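You operate a simulated robot arm through the tools that you are given. There is no shell and no other tool. Be economical: measure what you need, move in short steps, check, and stop when the job is done.

You are at the controls of a simulated two-armed robot. One attempt, no reset.

Task
Take the blue napkin from the table and lay it out flat on the fan bench.
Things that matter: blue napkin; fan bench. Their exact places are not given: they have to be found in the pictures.

The check looks at the end state, three seconds after you hand in, the way a careful person would. Anything else that was tipped, shoved, dropped, spilled or broken makes it a failure. Flat cloth is picked up by pressing the open fingertips on it (5 to 10 N) and closing them slowly along it; thin cloth reads only 2 to 8 mm in the jaws.

Robot
Two 7-joint arms with two-finger parallel grippers on one trunk, on a base that drives. Base frame: it is fixed to the floor where the robot stands at the start and does not move with it; the origin is under the middle of the robot, x ahead of it, y to its left, z up. Lengths are in m, angles in degrees, forces in N, time in s.
The left shoulder is at the start at [0.07, 0.134, 1.126], the right one opposite. Places, roughly: fan bench [-1.3, -0.4, 0.4]. Payload 1.57 kg a hand.
The tool frame of a hand sits at the grasp point between the pads (the TCP): z along the fingers, y along the line on which they close. The tips reach 0.03 m beyond it. The gripper opens to 0.08 m. The fingers are 0.017 m wide and 0.012 m thick; the gripper's body (0.04 by 0.082 m) begins 0.08 m behind the TCP.
Orientation is told as [roll, pitch, yaw] about the base's x, y, z axes, in that order, counted from this pose: with the fingers straight down and closing along the base's y, the tool's x points along the base's -x, its y along +y and its z along -z.

Tools
- The arms move only by the tool move_arm. It takes "left_plan", "right_plan" or both (then of equal length, played together; a hand with none holds still); each is a list of rows, each a list of 7 numbers: the shift along the tool's x, y, z in units of 150 mm (1.0 is 150 mm), then the turn, a rotation vector about the tool's x, y, z in units of 120 degrees (1.0 is 120 degrees), then the finger opening in m, from 0 to 0.08. In form: [[dx, dy, dz, ax, ay, az, grip], ...]. A call has 1 to 20 rows; each row is the pose to reach, as a shift and turn from the pose commanded when the call began, along the tool's axes at that moment. A call with a number of a shift or a turn outside -1 to 1 is refused whole. Each row takes 0.2 s and may step no farther than 0.05 m and 8.6 degrees from the row before; otherwise, or with a gripper value out of range, the whole call is refused. Where a pose cannot be reached the arm comes as near as it can. A force on the tool above 40 N (or 10 N above the force at the start of the call, whichever is more), or a blocked arm, ends the call early, and 0.2 s more pass. The fingers move at their own pace (about 0.153 m/s each) and stop on an object; they squeeze with about 43 N. The grip force told is the motor's: it shows also when the fingers shut on nothing. Time passes only in rows, and 0.2 s behind the last, so rows that repeat a pose let the fingers close. It gives the time, the measured TCP pose, the force on the tool (base axes), the opening and the grip force at its end, in the units of the frame above (readings bear some noise), and new pictures: "views" is both (left out), scene, wrist or none (wrist: the cameras of the hands that moved).
- Cameras (640 x 400 px; columns grow to the right, rows downward): "scene" is now at [0.1338, 0.0002, 1.3423]; the picture's right is [0.02, -1.00, 0.00], its down [-0.69, -0.01, -0.72] and it looks along [0.72, 0.01, -0.69] (base axes); focal length 267 px, centre (320, 200). "left" rides on the left gripper at [0.072, 0.007, -0.122] in its tool frame; the picture's right is [-0.09, 1.00, 0.00], its down [-0.84, -0.08, -0.54] and it looks along [-0.54, -0.05, 0.84] (tool axes); focal length 238 px, centre (320, 200). "right" rides on the right gripper at [0.072, -0.007, -0.122] in its tool frame; the picture's right is [0.09, 1.00, 0.00], its down [-0.84, 0.08, -0.54] and it looks along [-0.54, 0.05, 0.84] (tool axes); focal length 238 px, centre (320, 200).
- raise_lower(by): slides the trunk up (or, below 0, down) by that many m; the arms and the scene camera ride with it, the base frame stays. It gives what a move gives, with no picture.
- base_move(legs): drives the robot by 1 to 6 legs, each [ahead, left, turn to the left] in m, m and degrees, along the robot's own axes; the way and the turn of a leg run together, so that a leg with both is an arc; at most 1.5 m and 180 degrees a leg. The arms and the cameras ride along, it lands a little off, and it stops where it bumps. It gives what a move gives, and a new picture of the scene camera.
- head_to(pan, tilt): turns the head with the scene camera to pan (to the left, within 86 degrees either way) and tilt (down, from -29 to 69), counted from straight ahead of the robot. It gives what a move gives, and a new picture of the scene camera.
- locate(camera, pixels): for up to 12 pixels [column, row] of the newest picture of that camera ("zoom" is the newest enlarged one), the place [x, y, z] in the base frame of the surface seen there, good to about 0.002 m. It takes no simulated time.
- inspect(camera, box): a new picture of the part [left, top, right, bottom] of that camera's present view, enlarged. It takes no simulated time.
- close_job(): hands the job in; it is judged then, once.

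Keep the steps short. Do not move on a guess: measure, check each grasp and each placing, and mend mistakes. In all there are 80 turns and 260 pictures (those below and enlarged ones count). Leave the grippers open and the arms clear of the work at the hand-in unless told otherwise, and finish with a single line.

The tools are called after ">>>" as a command line: name --argument value ..., lists and objects as JSON in quotes. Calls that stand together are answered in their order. move_arm: Moves the arms, as the interface text tells. Its arguments: {"type":"object","properties":{"left_plan":{"type":"array","items":{"type":"array","items":{"type":"number"}}},"right_plan":{"type":"array","items":{"type":"array","items":{"type":"number"}}},"views":{"type":"string","enum":["both","scene","wrist","none"]}},"required":[]} The other tools are called the same way: raise_lower (by) slides the trunk up or down; base_move (legs) drives the base; head_to (pan, tilt) turns the head that bears the scene camera; locate (camera, pixels) gives the place of the surface under pixels of a picture; inspect (camera, box) takes an enlarged picture of a part of a camera's view; close_job () hands the job in.

At the start:

```text
t: 0.0
left_position: [0.5134, 0.1662, 1.045]
left_tcp_rot: [0.1, 0.0, 0.1]
left_wrist_force: [-0.2, 0.2, -0.5]
left_width: 0.0799
left_grip_force: 0.1
right_position: [0.4203, -0.1603, 1.068]
right_tcp_rot: [0.0, 0.0, 0.1]
right_wrist_force: [0.1, -0.9, -0.3]
right_width: 0.0798
right_grip_force: 0.1
trunk travel left (down, up): [-0.7, 0.24]
robot x, y, heading: [-0.0013, -0.0006, -0.3]
head pan, tilt: [1.1, 43.6]
```

scene: 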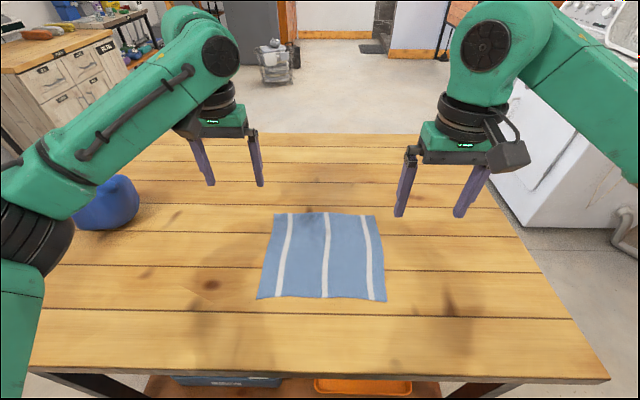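
right: 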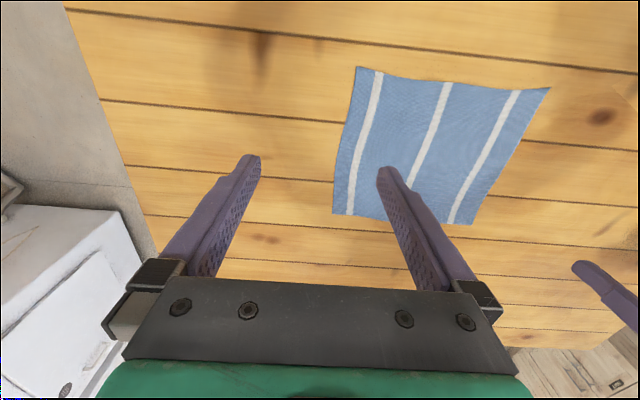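
left: 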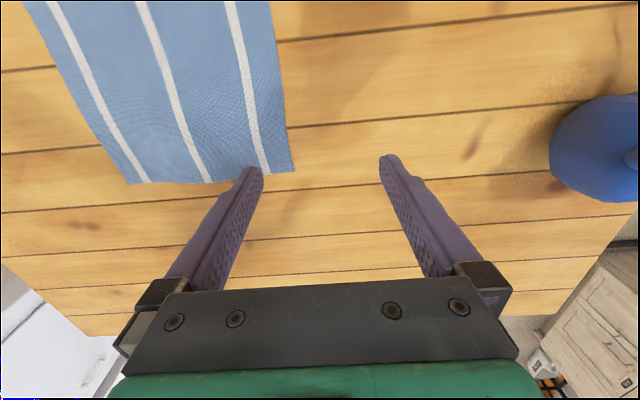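

The napkin lies at about columns 257–386, rows 213–300. I'll measure its corners first.

>>> locate --camera "scene" --pixels '[[276, 215], [377, 216], [384, 299], [259, 298], [322, 255], [340, 320], [110, 205], [325, 215], [322, 297]]'

>>> inspect --camera "scene" --box '[220, 190, 420, 315]'

```text
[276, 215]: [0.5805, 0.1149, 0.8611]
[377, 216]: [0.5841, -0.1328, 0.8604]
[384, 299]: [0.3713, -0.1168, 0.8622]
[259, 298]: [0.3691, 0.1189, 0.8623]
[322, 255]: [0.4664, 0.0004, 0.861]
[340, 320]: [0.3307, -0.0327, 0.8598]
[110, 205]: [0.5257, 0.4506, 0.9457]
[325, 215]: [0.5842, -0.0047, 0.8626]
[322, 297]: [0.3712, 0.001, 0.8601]
```

```text
3.20 times, centred on (320, 252) of scene
```

zoom: 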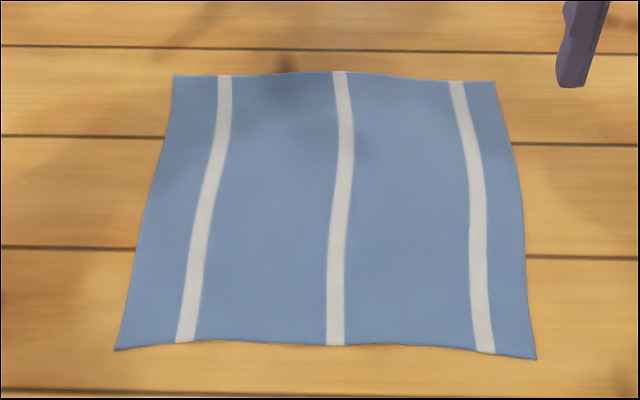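

The tabletop reads z≈0.86, and the napkin is about 0.24 × 0.21 m. Before lifting it, I'll look to each side for the bench.

>>> head_to --pan -86 --tilt 35

>>> head_to --pan 86 --tilt 35

```text
t: 1.6
left_position: [0.5134, 0.1658, 1.045]
left_tcp_rot: [0.0, 0.1, 0.2]
left_wrist_force: [0.8, 0.4, 0.7]
left_width: 0.0802
left_grip_force: 0.1
right_position: [0.4198, -0.1604, 1.0681]
right_tcp_rot: [0.0, -0.1, 0.1]
right_wrist_force: [-0.8, 0.3, -0.4]
right_width: 0.08
right_grip_force: 0.1
trunk travel left (down, up): [-0.7, 0.24]
robot x, y, heading: [0.0009, -0.0028, 0.1]
head pan, tilt: [-85.9, 35.0]
```

scene: 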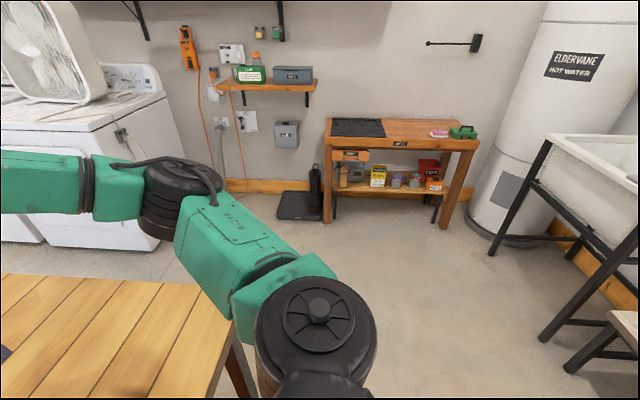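

```text
t: 4.2
left_position: [0.5143, 0.1657, 1.0465]
left_tcp_rot: [0.0, 0.0, 0.1]
left_wrist_force: [-0.8, 1.1, 0.1]
left_width: 0.08
left_grip_force: 0.1
right_position: [0.4208, -0.1598, 1.0672]
right_tcp_rot: [-0.1, -0.1, 0.0]
right_wrist_force: [-0.5, -0.3, -0.1]
right_width: 0.0799
right_grip_force: 0.2
trunk travel left (down, up): [-0.7, 0.24]
robot x, y, heading: [0.0002, 0.0016, -0.0]
head pan, tilt: [85.9, 35.0]
```

scene: 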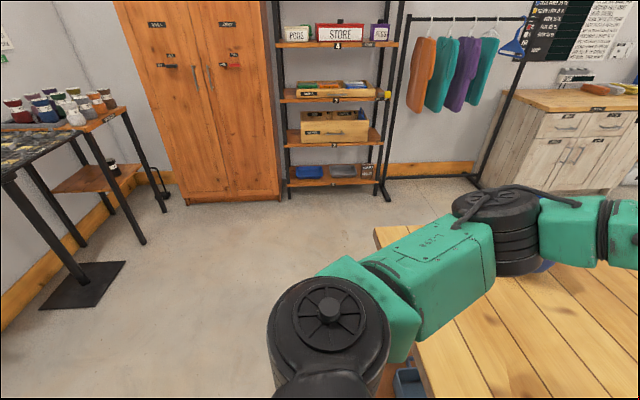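

At the right edge of the first view (640, 330) there's a low bench, probably the fan bench. I'll turn the head forward and look down to make the grasp.

>>> head_to --pan 0 --tilt 50

```text
t: 5.8
left_position: [0.5126, 0.166, 1.045]
left_tcp_rot: [0.0, 0.1, 0.1]
left_wrist_force: [0.6, 1.0, 0.4]
left_width: 0.08
left_grip_force: 0.0
right_position: [0.4197, -0.1602, 1.0675]
right_tcp_rot: [0.0, 0.0, 0.0]
right_wrist_force: [-0.1, -0.3, 0.1]
right_width: 0.0798
right_grip_force: 0.1
trunk travel left (down, up): [-0.7, 0.24]
robot x, y, heading: [-0.0, -0.0006, 0.1]
head pan, tilt: [0.0, 50.0]
```

scene: 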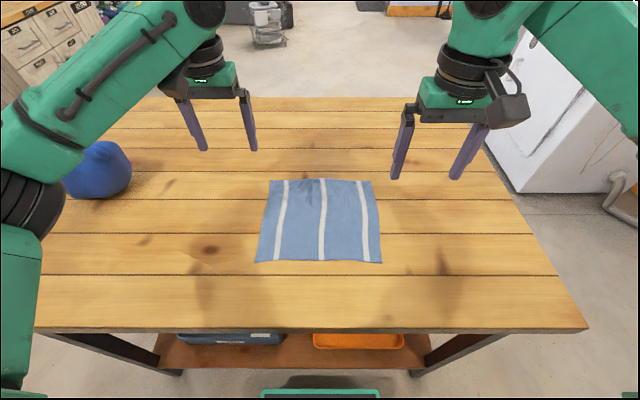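

The napkin's near edge is at x≈0.37 with corners at y≈±0.118. I'll bring both hands above those corners, with tips still about 7 cm over the table.

>>> move_arm --left_plan '[[0.21, -0.127, 0.14, 0, 0, 0, 0.07], [0.42, -0.254, 0.283, 0, 0, 0, 0.05], [0.63, -0.38, 0.425, 0, 0, 0, 0.04], [0.84, -0.507, 0.567, 0, 0, 0, 0.035], [0.84, -0.507, 0.567, 0, 0, 0, 0.035]]' --right_plan '[[0.05, 0.117, 0.18, 0, 0, 0, 0.07], [0.11, 0.233, 0.36, 0, 0, 0, 0.05], [0.16, 0.35, 0.54, 0, 0, 0, 0.04], [0.22, 0.467, 0.717, 0, 0, 0, 0.035], [0.22, 0.467, 0.717, 0, 0, 0, 0.035]]'

```text
t: 7.0
left_position: [0.3877, 0.0896, 0.9612]
left_tcp_rot: [-0.1, 0.0, 0.1]
left_wrist_force: [-0.4, -0.3, -0.8]
left_width: 0.035
left_grip_force: 0.1
right_position: [0.3857, -0.0901, 0.9594]
right_tcp_rot: [-0.1, 0.0, 0.0]
right_wrist_force: [0.0, 0.7, 0.3]
right_width: 0.0346
right_grip_force: 0.2
trunk travel left (down, up): [-0.7, 0.24]
robot x, y, heading: [0.0007, 0.004, 0.0]
head pan, tilt: [0.0, 50.0]
```

scene: 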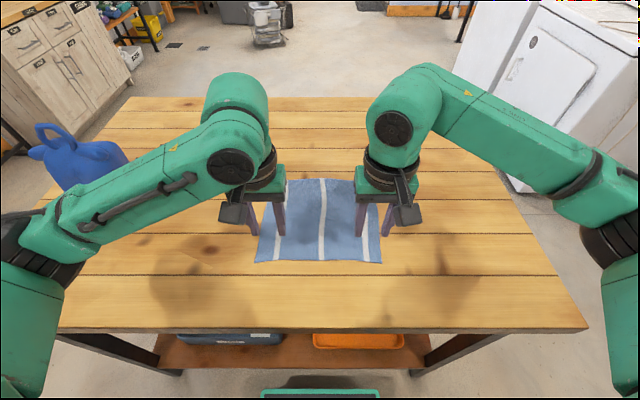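
right: 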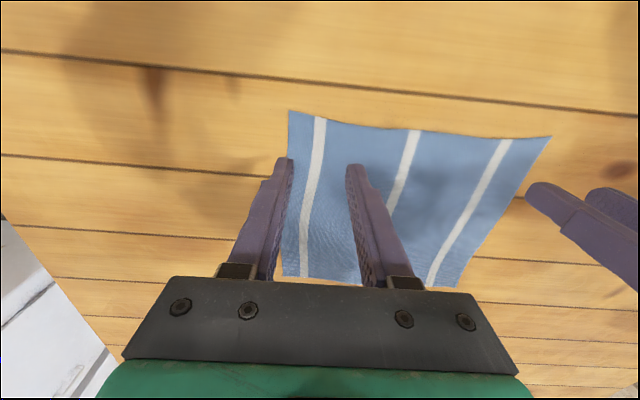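
left: 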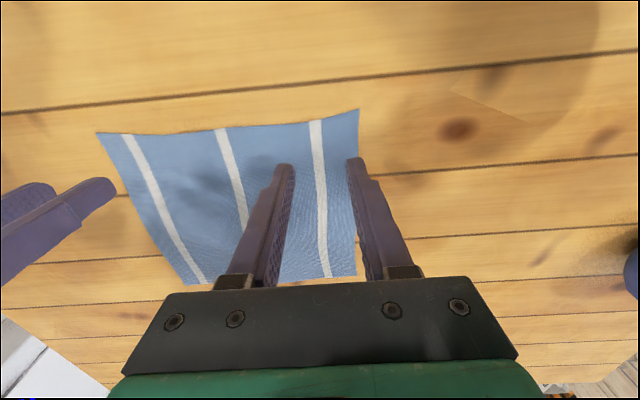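

The outer fingers sit right at the side edges, so I'll shift each hand 1 cm inward and lower the tips to about 5 mm above the cloth.

>>> move_arm --left_plan '[[0, -0.064, 0.15, 0, 0, 0, 0.035], [0, -0.064, 0.3, 0, 0, 0, 0.035], [0, -0.064, 0.433, 0, 0, 0, 0.035], [0, -0.064, 0.433, 0, 0, 0, 0.035]]' --right_plan '[[0, 0.067, 0.15, 0, 0, 0, 0.035], [0, 0.067, 0.3, 0, 0, 0, 0.035], [0, 0.067, 0.423, 0, 0, 0, 0.035], [0, 0.067, 0.423, 0, 0, 0, 0.035]]'

```text
t: 8.0
left_position: [0.3866, 0.08, 0.8952]
left_tcp_rot: [0.0, 0.0, 0.1]
left_wrist_force: [0.1, 0.1, -0.3]
left_width: 0.035
left_grip_force: 0.0
right_position: [0.3872, -0.0802, 0.8965]
right_tcp_rot: [0.0, 0.0, 0.0]
right_wrist_force: [-0.4, 0.0, 0.7]
right_width: 0.035
right_grip_force: 0.2
trunk travel left (down, up): [-0.7, 0.24]
robot x, y, heading: [-0.0019, 0.0007, -0.1]
head pan, tilt: [0.0, 50.0]
```

scene: 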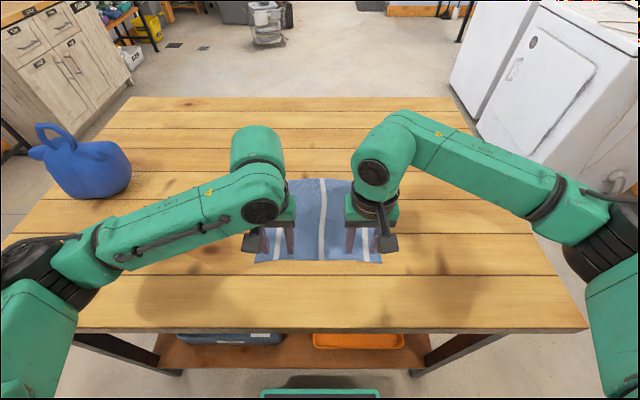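
right: 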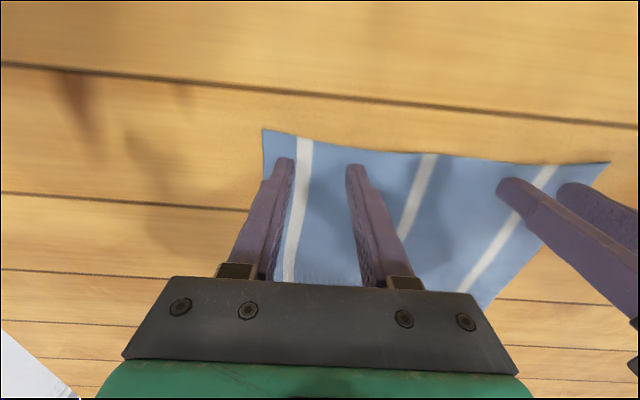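
left: 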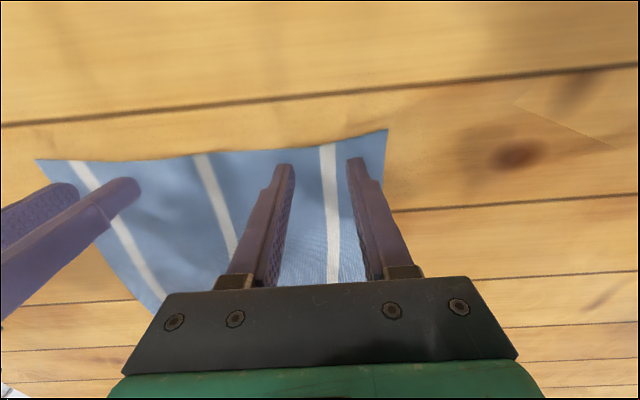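

The tips are inside the near edge and all the fingers are over cloth. I'll press down in small steps and read the force.

>>> move_arm --left_plan '[[0, 0, 0.015, 0, 0, 0, 0.035], [0, 0, 0.03, 0, 0, 0, 0.035], [0, 0, 0.03, 0, 0, 0, 0.035]]' --right_plan '[[0, 0, 0.02, 0, 0, 0, 0.035], [0, 0, 0.037, 0, 0, 0, 0.035], [0, 0, 0.037, 0, 0, 0, 0.035]]' --views "none"

```text
t: 8.8
left_position: [0.3873, 0.0811, 0.891]
left_tcp_rot: [0.0, 0.0, 0.1]
left_wrist_force: [0.0, 0.6, 1.3]
left_width: 0.035
left_grip_force: 0.0
right_position: [0.3864, -0.0791, 0.8913]
right_tcp_rot: [0.0, 0.0, -0.1]
right_wrist_force: [-0.2, -0.2, 1.6]
right_width: 0.0352
right_grip_force: 0.0
trunk travel left (down, up): [-0.7, 0.24]
robot x, y, heading: [0.0012, 0.0002, 0.1]
head pan, tilt: [0.0, 50.0]
```

Contact is just starting, at 1.3 and 1.6 N. I'll go about 3 mm further.

>>> move_arm --left_plan '[[0, 0, 0.01, 0, 0, 0, 0.035], [0, 0, 0.02, 0, 0, 0, 0.035], [0, 0, 0.02, 0, 0, 0, 0.035]]' --right_plan '[[0, 0, 0.01, 0, 0, 0, 0.035], [0, 0, 0.02, 0, 0, 0, 0.035], [0, 0, 0.02, 0, 0, 0, 0.035]]' --views "none"

```text
t: 9.6
left_position: [0.3858, 0.0809, 0.8906]
left_tcp_rot: [-0.1, -0.5, 0.1]
left_wrist_force: [6.0, 0.0, 23.8]
left_width: 0.0351
left_grip_force: 0.1
right_position: [0.3861, -0.0791, 0.891]
right_tcp_rot: [0.1, -0.3, 0.0]
right_wrist_force: [5.7, -1.7, 23.8]
right_width: 0.0351
right_grip_force: 0.0
trunk travel left (down, up): [-0.7, 0.24]
robot x, y, heading: [0.0001, 0.0032, -0.4]
head pan, tilt: [0.0, 50.0]
```

24 N is too much, and the stiffness is about 8 N per mm. I'll back off 2 mm to get to about 7 N.

>>> move_arm --left_plan '[[0, 0, -0.013, 0, 0, 0, 0.035], [0, 0, -0.013, 0, 0, 0, 0.035]]' --right_plan '[[0, 0, -0.013, 0, 0, 0, 0.035], [0, 0, -0.013, 0, 0, 0, 0.035]]' --views "none"

```text
t: 10.2
left_position: [0.3852, 0.0802, 0.8911]
left_tcp_rot: [0.0, -0.2, 0.1]
left_wrist_force: [3.7, -0.4, 16.6]
left_width: 0.0348
left_grip_force: 0.1
right_position: [0.3851, -0.0805, 0.8916]
right_tcp_rot: [0.0, -0.2, 0.1]
right_wrist_force: [4.3, 0.4, 20.4]
right_width: 0.0347
right_grip_force: 0.0
trunk travel left (down, up): [-0.7, 0.24]
robot x, y, heading: [-0.0024, -0.0015, -0.1]
head pan, tilt: [0.0, 50.0]
```

It still reads 16.6 N left and 20.4 N right, so I'll back off a bit more.

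>>> move_arm --left_plan '[[0, 0, -0.009, 0, 0, 0, 0.035], [0, 0, -0.009, 0, 0, 0, 0.035]]' --right_plan '[[0, 0, -0.012, 0, 0, 0, 0.035], [0, 0, -0.012, 0, 0, 0, 0.035]]' --views "none"

```text
t: 10.8
left_position: [0.3847, 0.0803, 0.8921]
left_tcp_rot: [0.0, 0.0, 0.0]
left_wrist_force: [0.8, -0.4, 7.3]
left_width: 0.0346
left_grip_force: 0.1
right_position: [0.3861, -0.0793, 0.8912]
right_tcp_rot: [0.0, 0.0, 0.0]
right_wrist_force: [0.9, 0.6, 5.3]
right_width: 0.035
right_grip_force: 0.0
trunk travel left (down, up): [-0.7, 0.24]
robot x, y, heading: [-0.0025, -0.001, -0.1]
head pan, tilt: [0.0, 50.0]
```

The readings are now 7.3 N and 5.3 N, within range. I'll close both grippers slowly.

>>> move_arm --left_plan '[[0, 0, 0, 0, 0, 0, 0.031], [0, 0, 0, 0, 0, 0, 0.027], [0, 0, 0, 0, 0, 0, 0.023], [0, 0, 0, 0, 0, 0, 0.019], [0, 0, 0, 0, 0, 0, 0.015], [0, 0, 0, 0, 0, 0, 0.011], [0, 0, 0, 0, 0, 0, 0.007], [0, 0, 0, 0, 0, 0, 0.003], [0, 0, 0, 0, 0, 0, 0], [0, 0, 0, 0, 0, 0, 0], [0, 0, 0, 0, 0, 0, 0]]' --right_plan '[[0, 0, 0, 0, 0, 0, 0.031], [0, 0, 0, 0, 0, 0, 0.027], [0, 0, 0, 0, 0, 0, 0.023], [0, 0, 0, 0, 0, 0, 0.019], [0, 0, 0, 0, 0, 0, 0.015], [0, 0, 0, 0, 0, 0, 0.011], [0, 0, 0, 0, 0, 0, 0.007], [0, 0, 0, 0, 0, 0, 0.003], [0, 0, 0, 0, 0, 0, 0], [0, 0, 0, 0, 0, 0, 0], [0, 0, 0, 0, 0, 0, 0]]'

```text
t: 13.2
left_position: [0.3857, 0.0805, 0.8923]
left_tcp_rot: [-0.2, 0.0, 0.0]
left_wrist_force: [-0.5, -20.7, 0.5]
left_width: 0.002
left_grip_force: 23.4
right_position: [0.387, -0.0781, 0.8922]
right_tcp_rot: [0.2, -0.2, 0.0]
right_wrist_force: [-1.0, 20.4, 2.8]
right_width: 0.002
right_grip_force: 23.5
trunk travel left (down, up): [-0.7, 0.24]
robot x, y, heading: [-0.0008, -0.0005, -0.0]
head pan, tilt: [0.0, 50.0]
```

scene: 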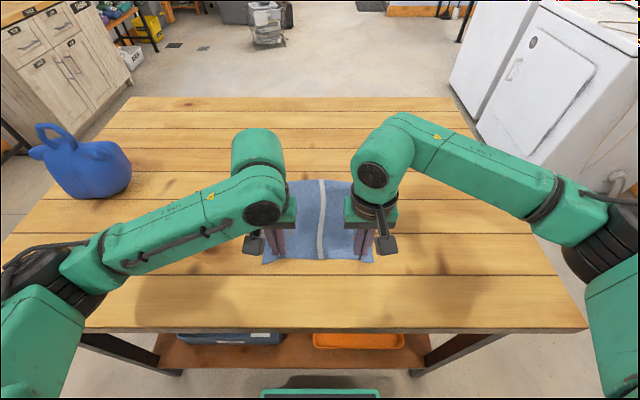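
right: 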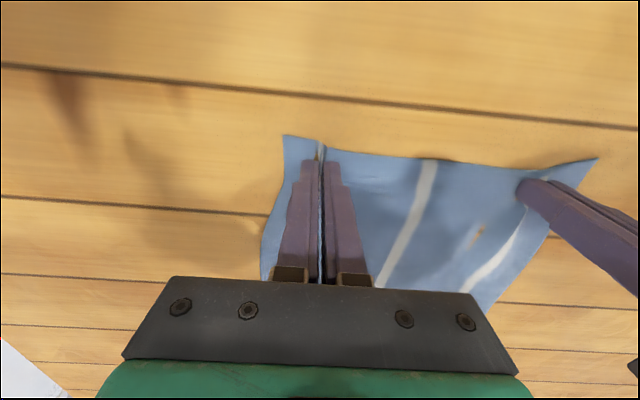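
left: 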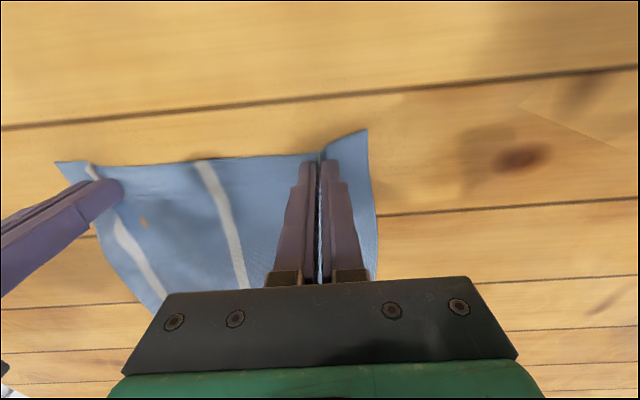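

Folds are gripped in both hands (2 mm readings) with about 20 N of tension between them. I'll ease the hands 6 mm inward, then lift slowly.

>>> move_arm --left_plan '[[0, -0.02, 0, 0, 0, 0, 0], [0, -0.04, 0, 0, 0, 0, 0], [0, -0.04, -0.05, 0, 0, 0, 0], [0, -0.04, -0.12, 0, 0, 0, 0], [0, -0.04, -0.2, 0, 0, 0, 0], [0, -0.04, -0.3, 0, 0, 0, 0], [0, -0.04, -0.4, 0, 0, 0, 0], [0, -0.04, -0.5, 0, 0, 0, 0]]' --right_plan '[[0, 0.02, 0, 0, 0, 0, 0], [0, 0.04, 0, 0, 0, 0, 0], [0, 0.04, -0.05, 0, 0, 0, 0], [0, 0.04, -0.12, 0, 0, 0, 0], [0, 0.04, -0.2, 0, 0, 0, 0], [0, 0.04, -0.3, 0, 0, 0, 0], [0, 0.04, -0.4, 0, 0, 0, 0], [0, 0.04, -0.5, 0, 0, 0, 0]]'

```text
t: 15.0
left_position: [0.3869, 0.0747, 0.9672]
left_tcp_rot: [0.0, 0.1, -0.1]
left_wrist_force: [-0.4, 0.2, 0.5]
left_width: 0.0019
left_grip_force: 24.1
right_position: [0.386, -0.074, 0.9669]
right_tcp_rot: [0.0, 0.1, 0.0]
right_wrist_force: [0.7, 0.0, 0.4]
right_width: 0.0016
right_grip_force: 23.6
trunk travel left (down, up): [-0.7, 0.24]
robot x, y, heading: [-0.0014, -0.0036, -0.2]
head pan, tilt: [0.0, 50.0]
```

scene: 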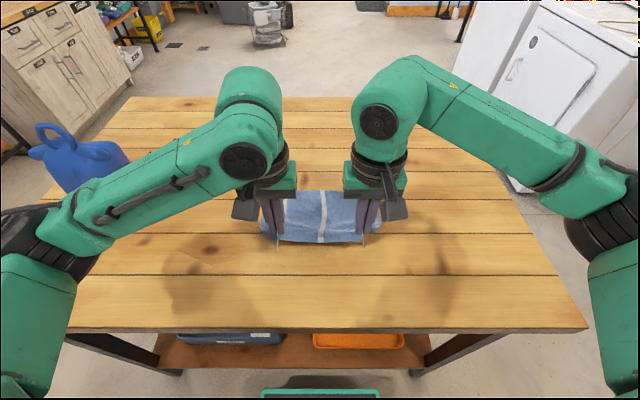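
right: 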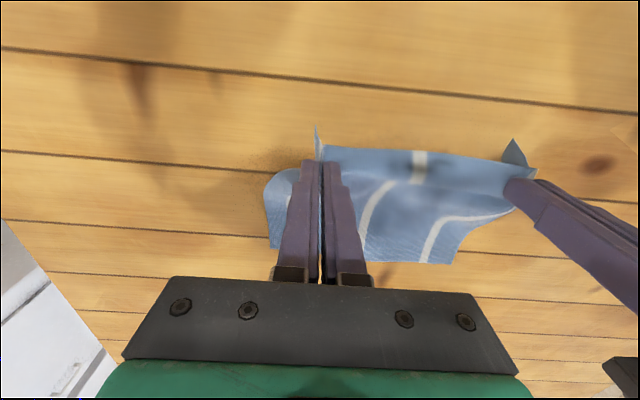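
left: 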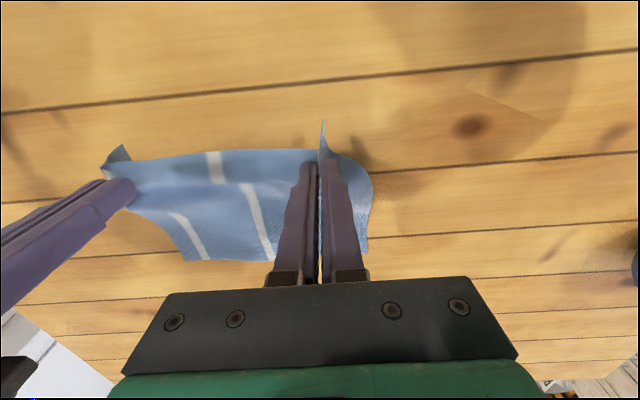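

The grasp holds. I'll raise the trunk so the cloth hangs clear of the table.

>>> raise_lower --by 0.22

>>> inspect --camera "scene" --box '[0, 0, 640, 400]'

```text
t: 17.3
left_position: [0.3869, 0.0723, 1.1873]
left_tcp_rot: [0.0, 0.0, 0.2]
left_wrist_force: [-0.2, 0.0, -0.7]
left_width: 0.002
left_grip_force: 23.6
right_position: [0.387, -0.0749, 1.1871]
right_tcp_rot: [0.0, 0.0, -0.1]
right_wrist_force: [0.0, 0.4, -0.6]
right_width: 0.0018
right_grip_force: 23.1
trunk travel left (down, up): [-0.92, 0.02]
robot x, y, heading: [0.0005, 0.002, -0.1]
head pan, tilt: [0.0, 50.0]
```

```text
1.00 times, centred on (320, 200) of scene
```

zoom: 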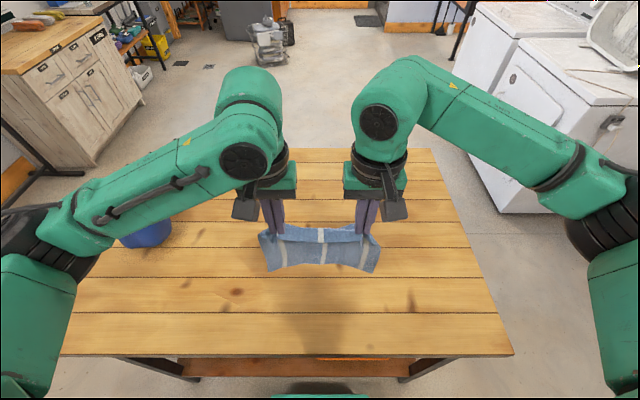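

The cloth hangs free. I'll back away 0.25 m from the table and turn right to see the bench.

>>> base_move --legs '[[-0.25, 0, 0], [0, 0, -90]]'

>>> head_to --pan -65 --tilt 40

```text
t: 23.0
left_position: [-0.176, -0.3868, 1.1877]
left_tcp_rot: [0.0, 0.0, -90.2]
left_wrist_force: [0.1, -0.7, -0.3]
left_width: 0.0019
left_grip_force: 23.2
right_position: [-0.3242, -0.3863, 1.1875]
right_tcp_rot: [0.0, 0.0, -90.1]
right_wrist_force: [-0.3, -0.7, -0.6]
right_width: 0.0018
right_grip_force: 23.7
trunk travel left (down, up): [-0.92, 0.02]
robot x, y, heading: [-0.2489, 0.0002, -90.1]
head pan, tilt: [0.0, 50.0]
```

scene: 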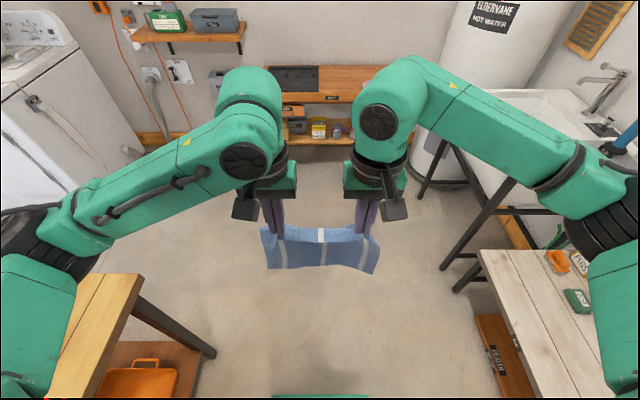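

```text
t: 24.3
left_position: [-0.1768, -0.3883, 1.187]
left_tcp_rot: [0.0, 0.0, -90.1]
left_wrist_force: [-0.4, -0.2, 0.5]
left_width: 0.0019
left_grip_force: 23.6
right_position: [-0.3242, -0.3868, 1.1875]
right_tcp_rot: [0.1, 0.0, -90.1]
right_wrist_force: [0.2, 0.1, 0.7]
right_width: 0.0015
right_grip_force: 23.3
trunk travel left (down, up): [-0.92, 0.02]
robot x, y, heading: [-0.2516, 0.0007, -90.0]
head pan, tilt: [-65.0, 40.0]
```

scene: 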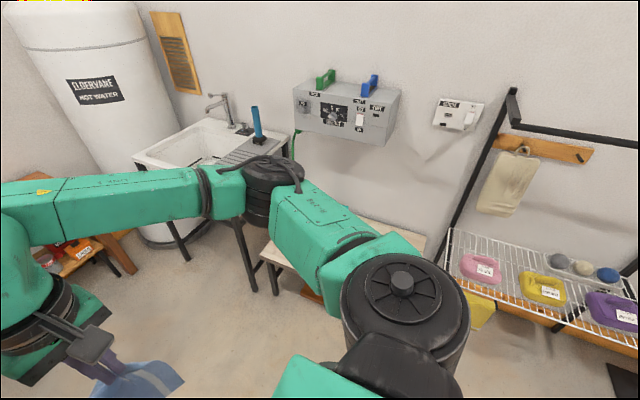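

The arm hides the bench here. The cloth's lower edge is about 0.95 m up, well above anything nearby, so I'll turn another 70° right to face it.

>>> base_move --legs '[[0, 0, -75]]'

>>> head_to --pan 0 --tilt 45

```text
t: 27.9
left_position: [-0.6019, -0.1764, 1.1865]
left_tcp_rot: [0.0, 0.1, -164.3]
left_wrist_force: [0.0, -0.2, 0.5]
left_width: 0.0016
left_grip_force: 23.4
right_position: [-0.6415, -0.0334, 1.1877]
right_tcp_rot: [0.1, 0.0, -164.4]
right_wrist_force: [-0.4, 0.5, -1.0]
right_width: 0.0017
right_grip_force: 23.4
trunk travel left (down, up): [-0.92, 0.02]
robot x, y, heading: [-0.249, 0.0024, -164.4]
head pan, tilt: [-65.0, 40.0]
```

scene: 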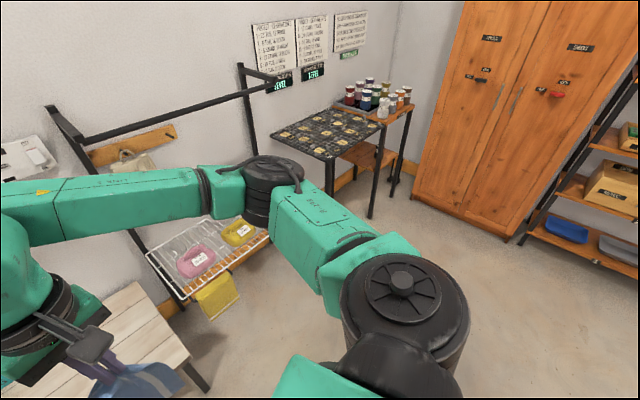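

```text
t: 29.3
left_position: [-0.6027, -0.1746, 1.1873]
left_tcp_rot: [0.0, 0.1, -164.3]
left_wrist_force: [0.5, 0.4, 0.4]
left_width: 0.0019
left_grip_force: 23.6
right_position: [-0.6416, -0.0322, 1.1873]
right_tcp_rot: [0.0, 0.0, -164.3]
right_wrist_force: [0.3, -0.1, -0.7]
right_width: 0.0017
right_grip_force: 23.7
trunk travel left (down, up): [-0.92, 0.02]
robot x, y, heading: [-0.2546, 0.0018, -164.1]
head pan, tilt: [0.0, 45.0]
```

scene: 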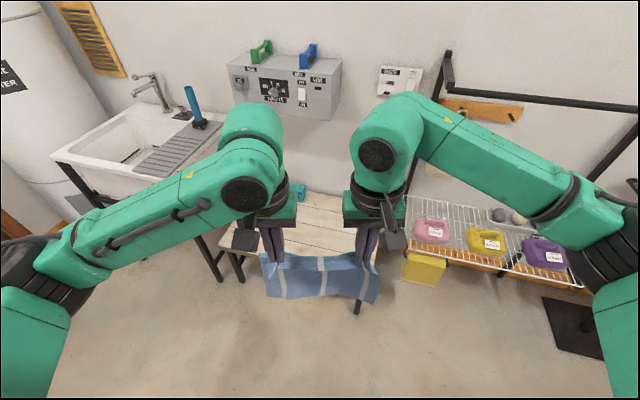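

The bench top shows between the arms, around (320, 215). I'll measure it and zoom in.

>>> locate --camera "scene" --pixels '[[228, 251], [242, 279], [310, 250], [320, 215], [312, 193], [345, 200], [320, 235], [342, 240], [300, 190], [430, 235], [425, 270], [180, 165]]'

>>> inspect --camera "scene" --box '[200, 150, 440, 300]'

```text
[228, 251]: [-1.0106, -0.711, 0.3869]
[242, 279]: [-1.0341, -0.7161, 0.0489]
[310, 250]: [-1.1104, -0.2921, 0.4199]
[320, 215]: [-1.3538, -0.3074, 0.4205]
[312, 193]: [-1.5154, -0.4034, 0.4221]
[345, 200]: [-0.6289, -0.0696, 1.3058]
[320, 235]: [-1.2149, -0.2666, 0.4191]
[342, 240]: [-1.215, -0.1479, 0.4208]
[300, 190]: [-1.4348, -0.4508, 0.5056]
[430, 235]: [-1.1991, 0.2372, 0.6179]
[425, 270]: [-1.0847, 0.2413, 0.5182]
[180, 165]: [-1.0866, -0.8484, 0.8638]
```

```text
2.67 times, centred on (320, 225) of scene
```

zoom: 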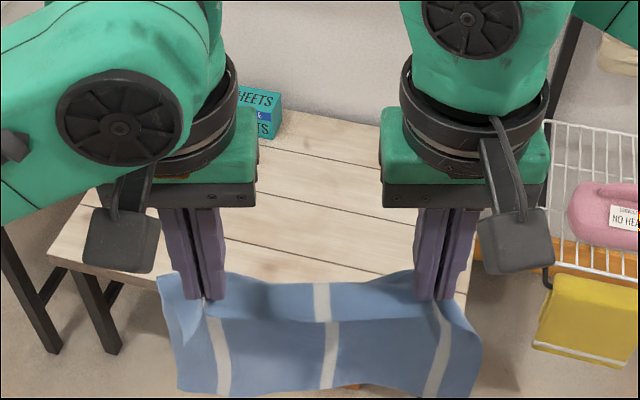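

The bench top is at z≈0.42 with its front edge near x≈-1.0. I'll turn to face it squarely and sidestep left to centre on it, still at a distance, to get a clear view of the top.

>>> base_move --legs '[[0, 0, -15.9], [0.05, 0.38, 0]]'

>>> head_to --pan 0 --tilt 40

```text
t: 32.7
left_position: [-0.6889, -0.4522, 1.1872]
left_tcp_rot: [0.1, 0.0, 180.0]
left_wrist_force: [-0.8, 0.0, -0.5]
left_width: 0.0016
left_grip_force: 23.9
right_position: [-0.6874, -0.3053, 1.1866]
right_tcp_rot: [0.1, 0.1, 179.9]
right_wrist_force: [-0.3, -0.3, 0.6]
right_width: 0.0014
right_grip_force: 23.5
trunk travel left (down, up): [-0.92, 0.02]
robot x, y, heading: [-0.2987, -0.378, 180.1]
head pan, tilt: [0.0, 45.0]
```

scene: 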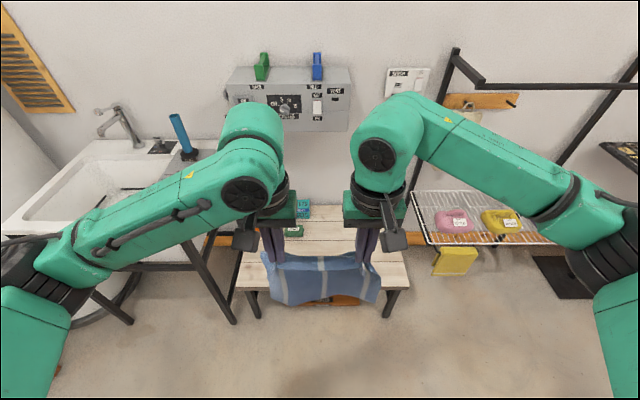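

```text
t: 33.3
left_position: [-0.6891, -0.4536, 1.1875]
left_tcp_rot: [0.0, 0.0, 179.8]
left_wrist_force: [0.6, 0.0, 0.9]
left_width: 0.0017
left_grip_force: 23.8
right_position: [-0.688, -0.3059, 1.1867]
right_tcp_rot: [0.0, 0.0, 179.9]
right_wrist_force: [-0.2, 0.9, 0.0]
right_width: 0.0019
right_grip_force: 23.5
trunk travel left (down, up): [-0.92, 0.02]
robot x, y, heading: [-0.302, -0.3815, 179.6]
head pan, tilt: [0.0, 40.0]
```

scene: 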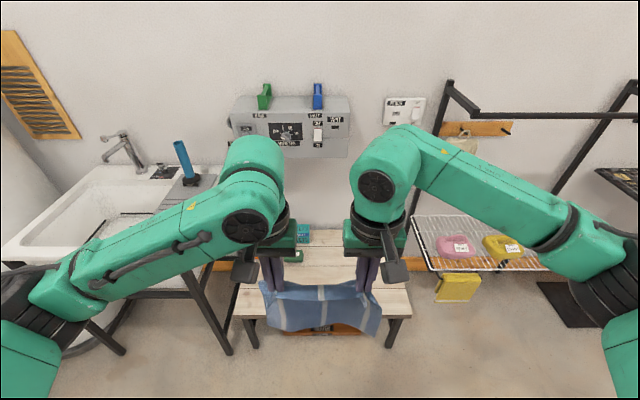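

The arms hide the middle of the bench. I'll use the wrist cameras to see it beyond the cloth.

>>> inspect --camera "left" --box '[0, 0, 640, 400]'

>>> inspect --camera "right" --box '[0, 0, 640, 400]'

>>> inspect --camera "scene" --box '[220, 210, 428, 340]'

```text
1.00 times, centred on (320, 200) of left
```

zoom: 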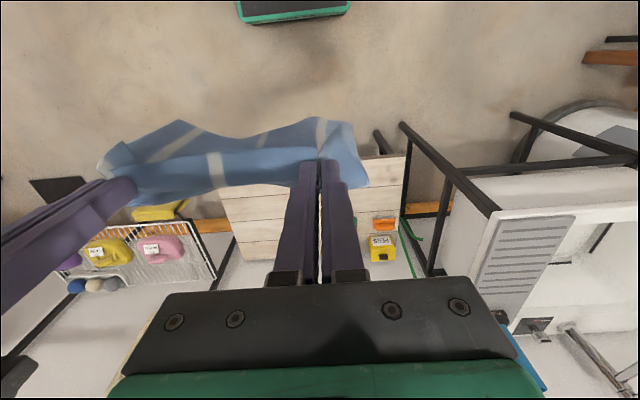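

```text
1.00 times, centred on (320, 200) of right
```

zoom: 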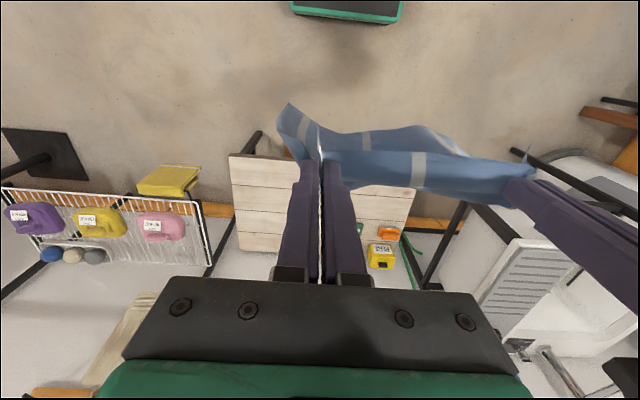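

```text
3.08 times, centred on (324, 275) of scene
```

zoom: 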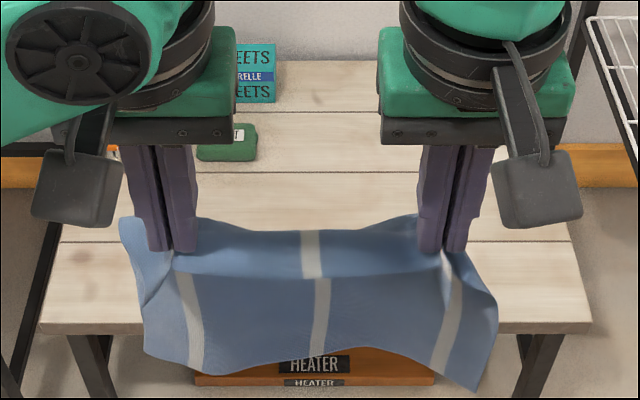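

I'll measure the bench corners and the items in this zoom.

>>> locate --camera "zoom" --pixels '[[42, 318], [590, 318], [62, 230], [570, 235], [228, 140], [228, 159], [258, 98], [330, 66], [330, 120], [112, 150], [330, 205], [375, 66]]'

>>> inspect --camera "right" --box '[200, 130, 460, 290]'

```text
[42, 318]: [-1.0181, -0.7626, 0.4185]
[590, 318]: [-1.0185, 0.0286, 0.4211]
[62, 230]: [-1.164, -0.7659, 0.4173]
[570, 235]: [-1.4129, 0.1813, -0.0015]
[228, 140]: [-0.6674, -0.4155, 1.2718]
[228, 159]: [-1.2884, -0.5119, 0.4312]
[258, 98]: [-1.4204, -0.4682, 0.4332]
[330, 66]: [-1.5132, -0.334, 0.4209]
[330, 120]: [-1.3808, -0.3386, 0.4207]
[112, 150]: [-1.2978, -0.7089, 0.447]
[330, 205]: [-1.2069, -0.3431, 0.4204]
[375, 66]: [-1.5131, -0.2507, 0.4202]
```

```text
2.46 times, centred on (330, 210) of right
```

zoom: 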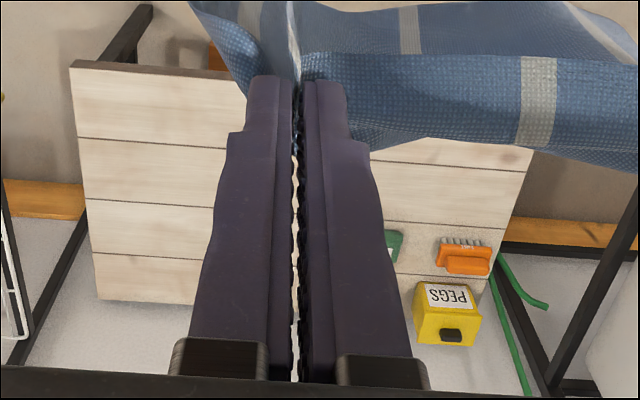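

The bench top spans x≈-1.53…-1.00 and y≈-0.77…+0.03 at z=0.42. The items (green box, SHEETS box, brush, PEGS) are all at y<-0.45. The free area is its right half, so I'll aim for the napkin centre near (-1.16, -0.22). I'll lower the trunk 0.44 m first, keeping the cloth above bench height, then drive in.

>>> raise_lower --by -0.44

>>> base_move --legs '[[0, -0.16, 0], [0.25, 0, 0]]'

```text
refused: -0.44 is not a number from -0.4 to 0.4
```

```text
t: 36.2
left_position: [-0.9365, -0.2947, 1.1886]
left_tcp_rot: [0.0, -0.2, 179.9]
left_wrist_force: [0.0, -0.3, 0.0]
left_width: 0.0017
left_grip_force: 23.4
right_position: [-0.9362, -0.1472, 1.1884]
right_tcp_rot: [-0.1, -0.1, 179.8]
right_wrist_force: [0.6, 0.1, 1.0]
right_width: 0.0019
right_grip_force: 23.8
trunk travel left (down, up): [-0.92, 0.02]
robot x, y, heading: [-0.5532, -0.2194, 179.9]
head pan, tilt: [0.0, 40.0]
```

scene: 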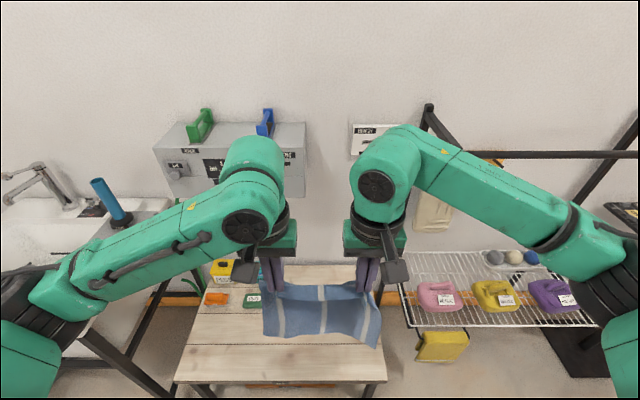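

The trunk moves at most 0.4 m per call, and the drive itself went fine. Before lowering, I'll check where the rack on the right and the sink on the left are relative to the arms.

>>> locate --camera "scene" --pixels '[[412, 322], [590, 324], [430, 108], [403, 285], [170, 212], [70, 345], [440, 355], [612, 280], [20, 300]]'

>>> inspect --camera "right" --box '[0, 0, 640, 400]'

```text
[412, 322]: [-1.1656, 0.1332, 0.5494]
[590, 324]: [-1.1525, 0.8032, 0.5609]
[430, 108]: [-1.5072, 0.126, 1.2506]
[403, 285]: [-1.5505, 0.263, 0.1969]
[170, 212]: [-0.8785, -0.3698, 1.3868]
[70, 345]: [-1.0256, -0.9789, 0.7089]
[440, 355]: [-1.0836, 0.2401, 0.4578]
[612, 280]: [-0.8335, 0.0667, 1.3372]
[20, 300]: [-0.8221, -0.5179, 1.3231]
```

```text
1.00 times, centred on (320, 200) of right
```

zoom: 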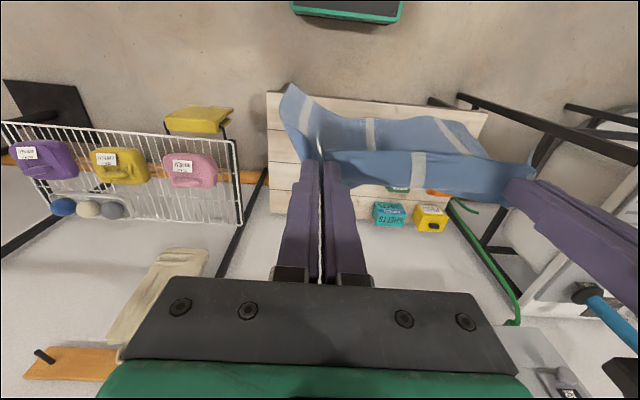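

The rack starts at y≥0.13, x≤-1.15 and z≈0.55–0.65, which is clear of the right hand at y=-0.147. I'll lower 0.4 m while the hands are still in front of the bench.

>>> raise_lower --by -0.4

>>> base_move --legs '[[0.16, 0, 0]]'

>>> head_to --pan 0 --tilt 50

```text
t: 40.0
left_position: [-0.9392, -0.2935, 0.787]
left_tcp_rot: [0.0, -0.1, 179.8]
left_wrist_force: [0.7, -0.5, -0.6]
left_width: 0.0015
left_grip_force: 23.3
right_position: [-0.9389, -0.1465, 0.787]
right_tcp_rot: [0.0, 0.0, 179.8]
right_wrist_force: [-0.3, -0.7, -0.1]
right_width: 0.0016
right_grip_force: 22.9
trunk travel left (down, up): [-0.52, 0.42]
robot x, y, heading: [-0.5497, -0.2203, 179.8]
head pan, tilt: [0.0, 40.0]
```

```text
t: 41.4
left_position: [-1.1005, -0.2944, 0.7871]
left_tcp_rot: [0.0, 0.1, 179.9]
left_wrist_force: [0.1, 0.2, -0.1]
left_width: 0.0016
left_grip_force: 22.8
right_position: [-1.0984, -0.1465, 0.7862]
right_tcp_rot: [0.0, 0.0, 179.9]
right_wrist_force: [-0.1, -0.6, 0.0]
right_width: 0.0016
right_grip_force: 23.2
trunk travel left (down, up): [-0.52, 0.42]
robot x, y, heading: [-0.7124, -0.2228, 180.1]
head pan, tilt: [0.0, 40.0]
```

scene: 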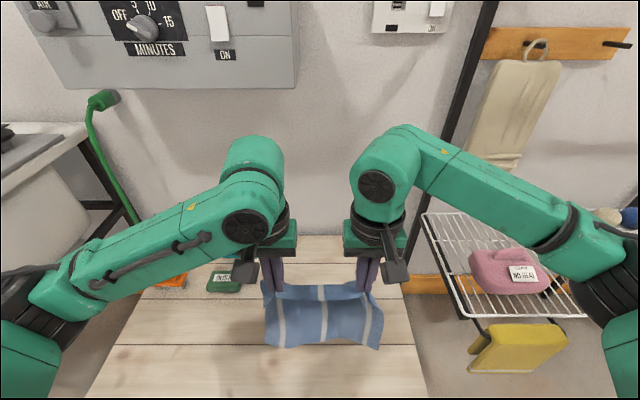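

```text
t: 42.1
left_position: [-1.0987, -0.2949, 0.7871]
left_tcp_rot: [0.0, 0.0, 179.9]
left_wrist_force: [0.7, 0.7, -0.1]
left_width: 0.0016
left_grip_force: 23.3
right_position: [-1.0982, -0.1464, 0.7858]
right_tcp_rot: [0.0, 0.0, 180.0]
right_wrist_force: [0.6, -0.6, -0.3]
right_width: 0.0014
right_grip_force: 23.5
trunk travel left (down, up): [-0.52, 0.42]
robot x, y, heading: [-0.711, -0.2184, 179.9]
head pan, tilt: [0.0, 50.0]
```

scene: 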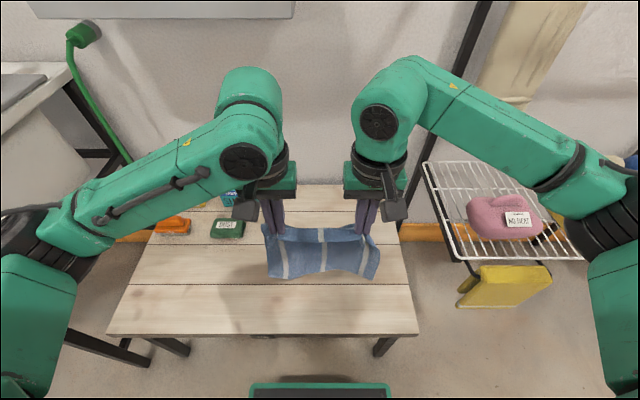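

I'll measure the hem of the hanging cloth to see how far it hangs and which way it tilts.

>>> locate --camera "scene" --pixels '[[275, 277], [288, 272], [322, 266], [345, 270], [373, 276], [322, 250], [322, 235], [375, 255]]'

>>> inspect --camera "scene" --box '[230, 190, 410, 302]'

```text
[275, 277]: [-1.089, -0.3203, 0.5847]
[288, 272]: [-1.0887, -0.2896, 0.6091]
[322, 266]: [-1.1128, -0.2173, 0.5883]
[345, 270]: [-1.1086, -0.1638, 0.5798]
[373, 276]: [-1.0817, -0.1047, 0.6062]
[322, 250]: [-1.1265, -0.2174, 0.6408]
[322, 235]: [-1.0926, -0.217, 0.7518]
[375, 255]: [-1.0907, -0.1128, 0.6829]
```

```text
3.56 times, centred on (320, 246) of scene
```

zoom: 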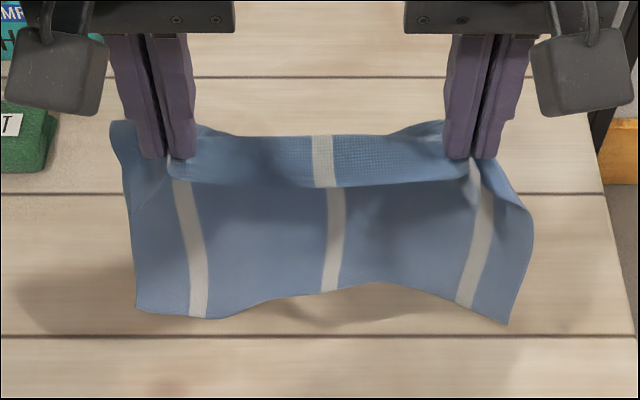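

The cloth hangs about 0.175 m below the tips, with its hem at z≈0.585. I'll lower the trunk 0.12 m, bringing the hem to about 0.465. Then I'll push both hands 0.16 m further out over the bench and spread them slightly to take up slack.

>>> raise_lower --by -0.12

>>> move_arm --left_plan '[[-0.2, 0, 0, 0, 0, 0, 0], [-0.4, 0.01, 0, 0, 0, 0, 0], [-0.6, 0.02, 0, 0, 0, 0, 0], [-0.8, 0.02, 0, 0, 0, 0, 0], [-1.0, 0.02, 0, 0, 0, 0, 0], [-1.0, 0.02, 0, 0, 0, 0, 0], [-1.0, 0.02, 0, 0, 0, 0, 0]]' --right_plan '[[-0.2, 0, 0, 0, 0, 0, 0], [-0.4, -0.01, 0, 0, 0, 0, 0], [-0.6, -0.02, 0, 0, 0, 0, 0], [-0.8, -0.02, 0, 0, 0, 0, 0], [-1.0, -0.02, 0, 0, 0, 0, 0], [-1.0, -0.02, 0, 0, 0, 0, 0], [-1.0, -0.02, 0, 0, 0, 0, 0]]'

```text
t: 43.6
left_position: [-1.0979, -0.2941, 0.6681]
left_tcp_rot: [0.0, 0.0, 179.9]
left_wrist_force: [-0.3, 0.5, -0.7]
left_width: 0.002
left_grip_force: 24.0
right_position: [-1.0973, -0.1475, 0.6664]
right_tcp_rot: [-0.1, -0.1, 179.9]
right_wrist_force: [0.0, 0.2, -0.1]
right_width: 0.0018
right_grip_force: 23.4
trunk travel left (down, up): [-0.4, 0.54]
robot x, y, heading: [-0.7134, -0.2169, 180.0]
head pan, tilt: [0.0, 50.0]
```

```text
t: 45.2
left_position: [-1.2487, -0.2973, 0.6685]
left_tcp_rot: [0.0, 0.0, 179.8]
left_wrist_force: [0.4, 3.9, -0.7]
left_width: 0.0016
left_grip_force: 23.5
right_position: [-1.2483, -0.1439, 0.6665]
right_tcp_rot: [0.0, 0.0, 179.9]
right_wrist_force: [-0.5, -3.8, 0.3]
right_width: 0.0016
right_grip_force: 23.3
trunk travel left (down, up): [-0.4, 0.54]
robot x, y, heading: [-0.7132, -0.2222, 180.0]
head pan, tilt: [0.0, 50.0]
```

scene: 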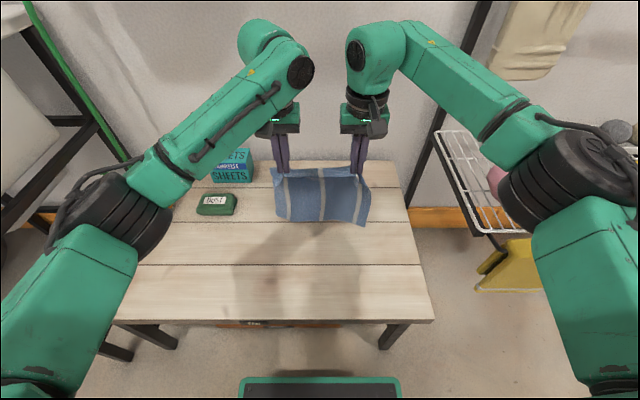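
right: 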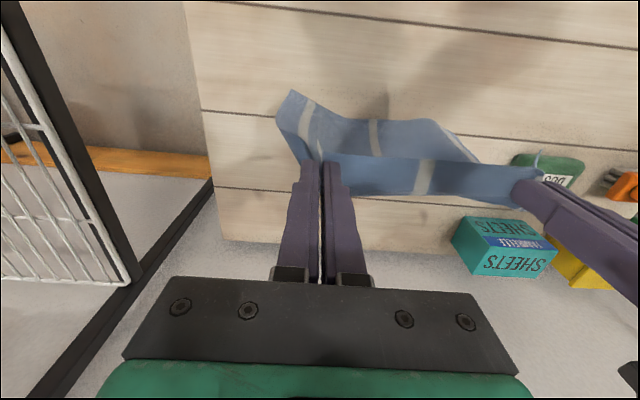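
left: 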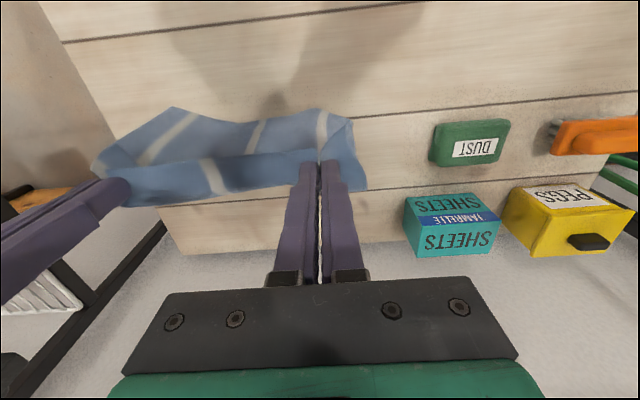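

The hands are at x≈-1.249 with the cloth nearly taut. I'll move 4 cm further ahead and lower until the hem is about to touch.

>>> move_arm --left_plan '[[-0.13, 0, 0, 0, 0, 0, 0], [-0.267, 0, 0.05, 0, 0, 0, 0], [-0.267, 0, 0.15, 0, 0, 0, 0], [-0.267, 0, 0.25, 0, 0, 0, 0], [-0.267, 0, 0.25, 0, 0, 0, 0], [-0.267, 0, 0.25, 0, 0, 0, 0]]' --right_plan '[[-0.13, 0, 0, 0, 0, 0, 0], [-0.267, 0, 0.05, 0, 0, 0, 0], [-0.267, 0, 0.15, 0, 0, 0, 0], [-0.267, 0, 0.25, 0, 0, 0, 0], [-0.267, 0, 0.25, 0, 0, 0, 0], [-0.267, 0, 0.25, 0, 0, 0, 0]]' --views "scene"

>>> inspect --camera "scene" --box '[230, 130, 410, 242]'

```text
t: 46.6
left_position: [-1.2883, -0.2965, 0.628]
left_tcp_rot: [-0.1, 0.1, 179.9]
left_wrist_force: [-0.6, 3.3, 0.2]
left_width: 0.0017
left_grip_force: 23.8
right_position: [-1.2875, -0.1441, 0.629]
right_tcp_rot: [0.0, 0.0, 180.0]
right_wrist_force: [0.4, -4.2, 0.0]
right_width: 0.0015
right_grip_force: 23.6
trunk travel left (down, up): [-0.4, 0.54]
robot x, y, heading: [-0.7111, -0.2218, 179.9]
head pan, tilt: [0.0, 50.0]
```

scene: 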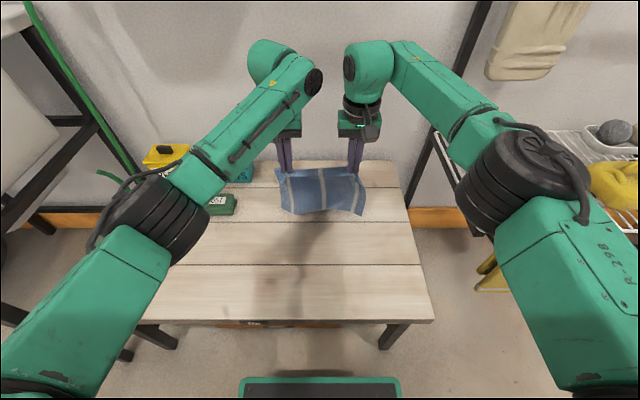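

```text
3.56 times, centred on (320, 186) of scene
```

zoom: 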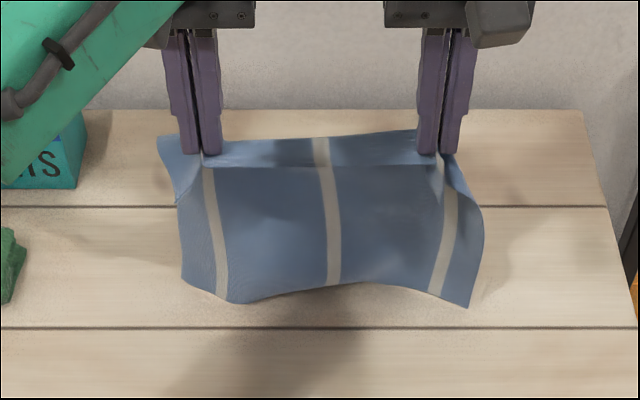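

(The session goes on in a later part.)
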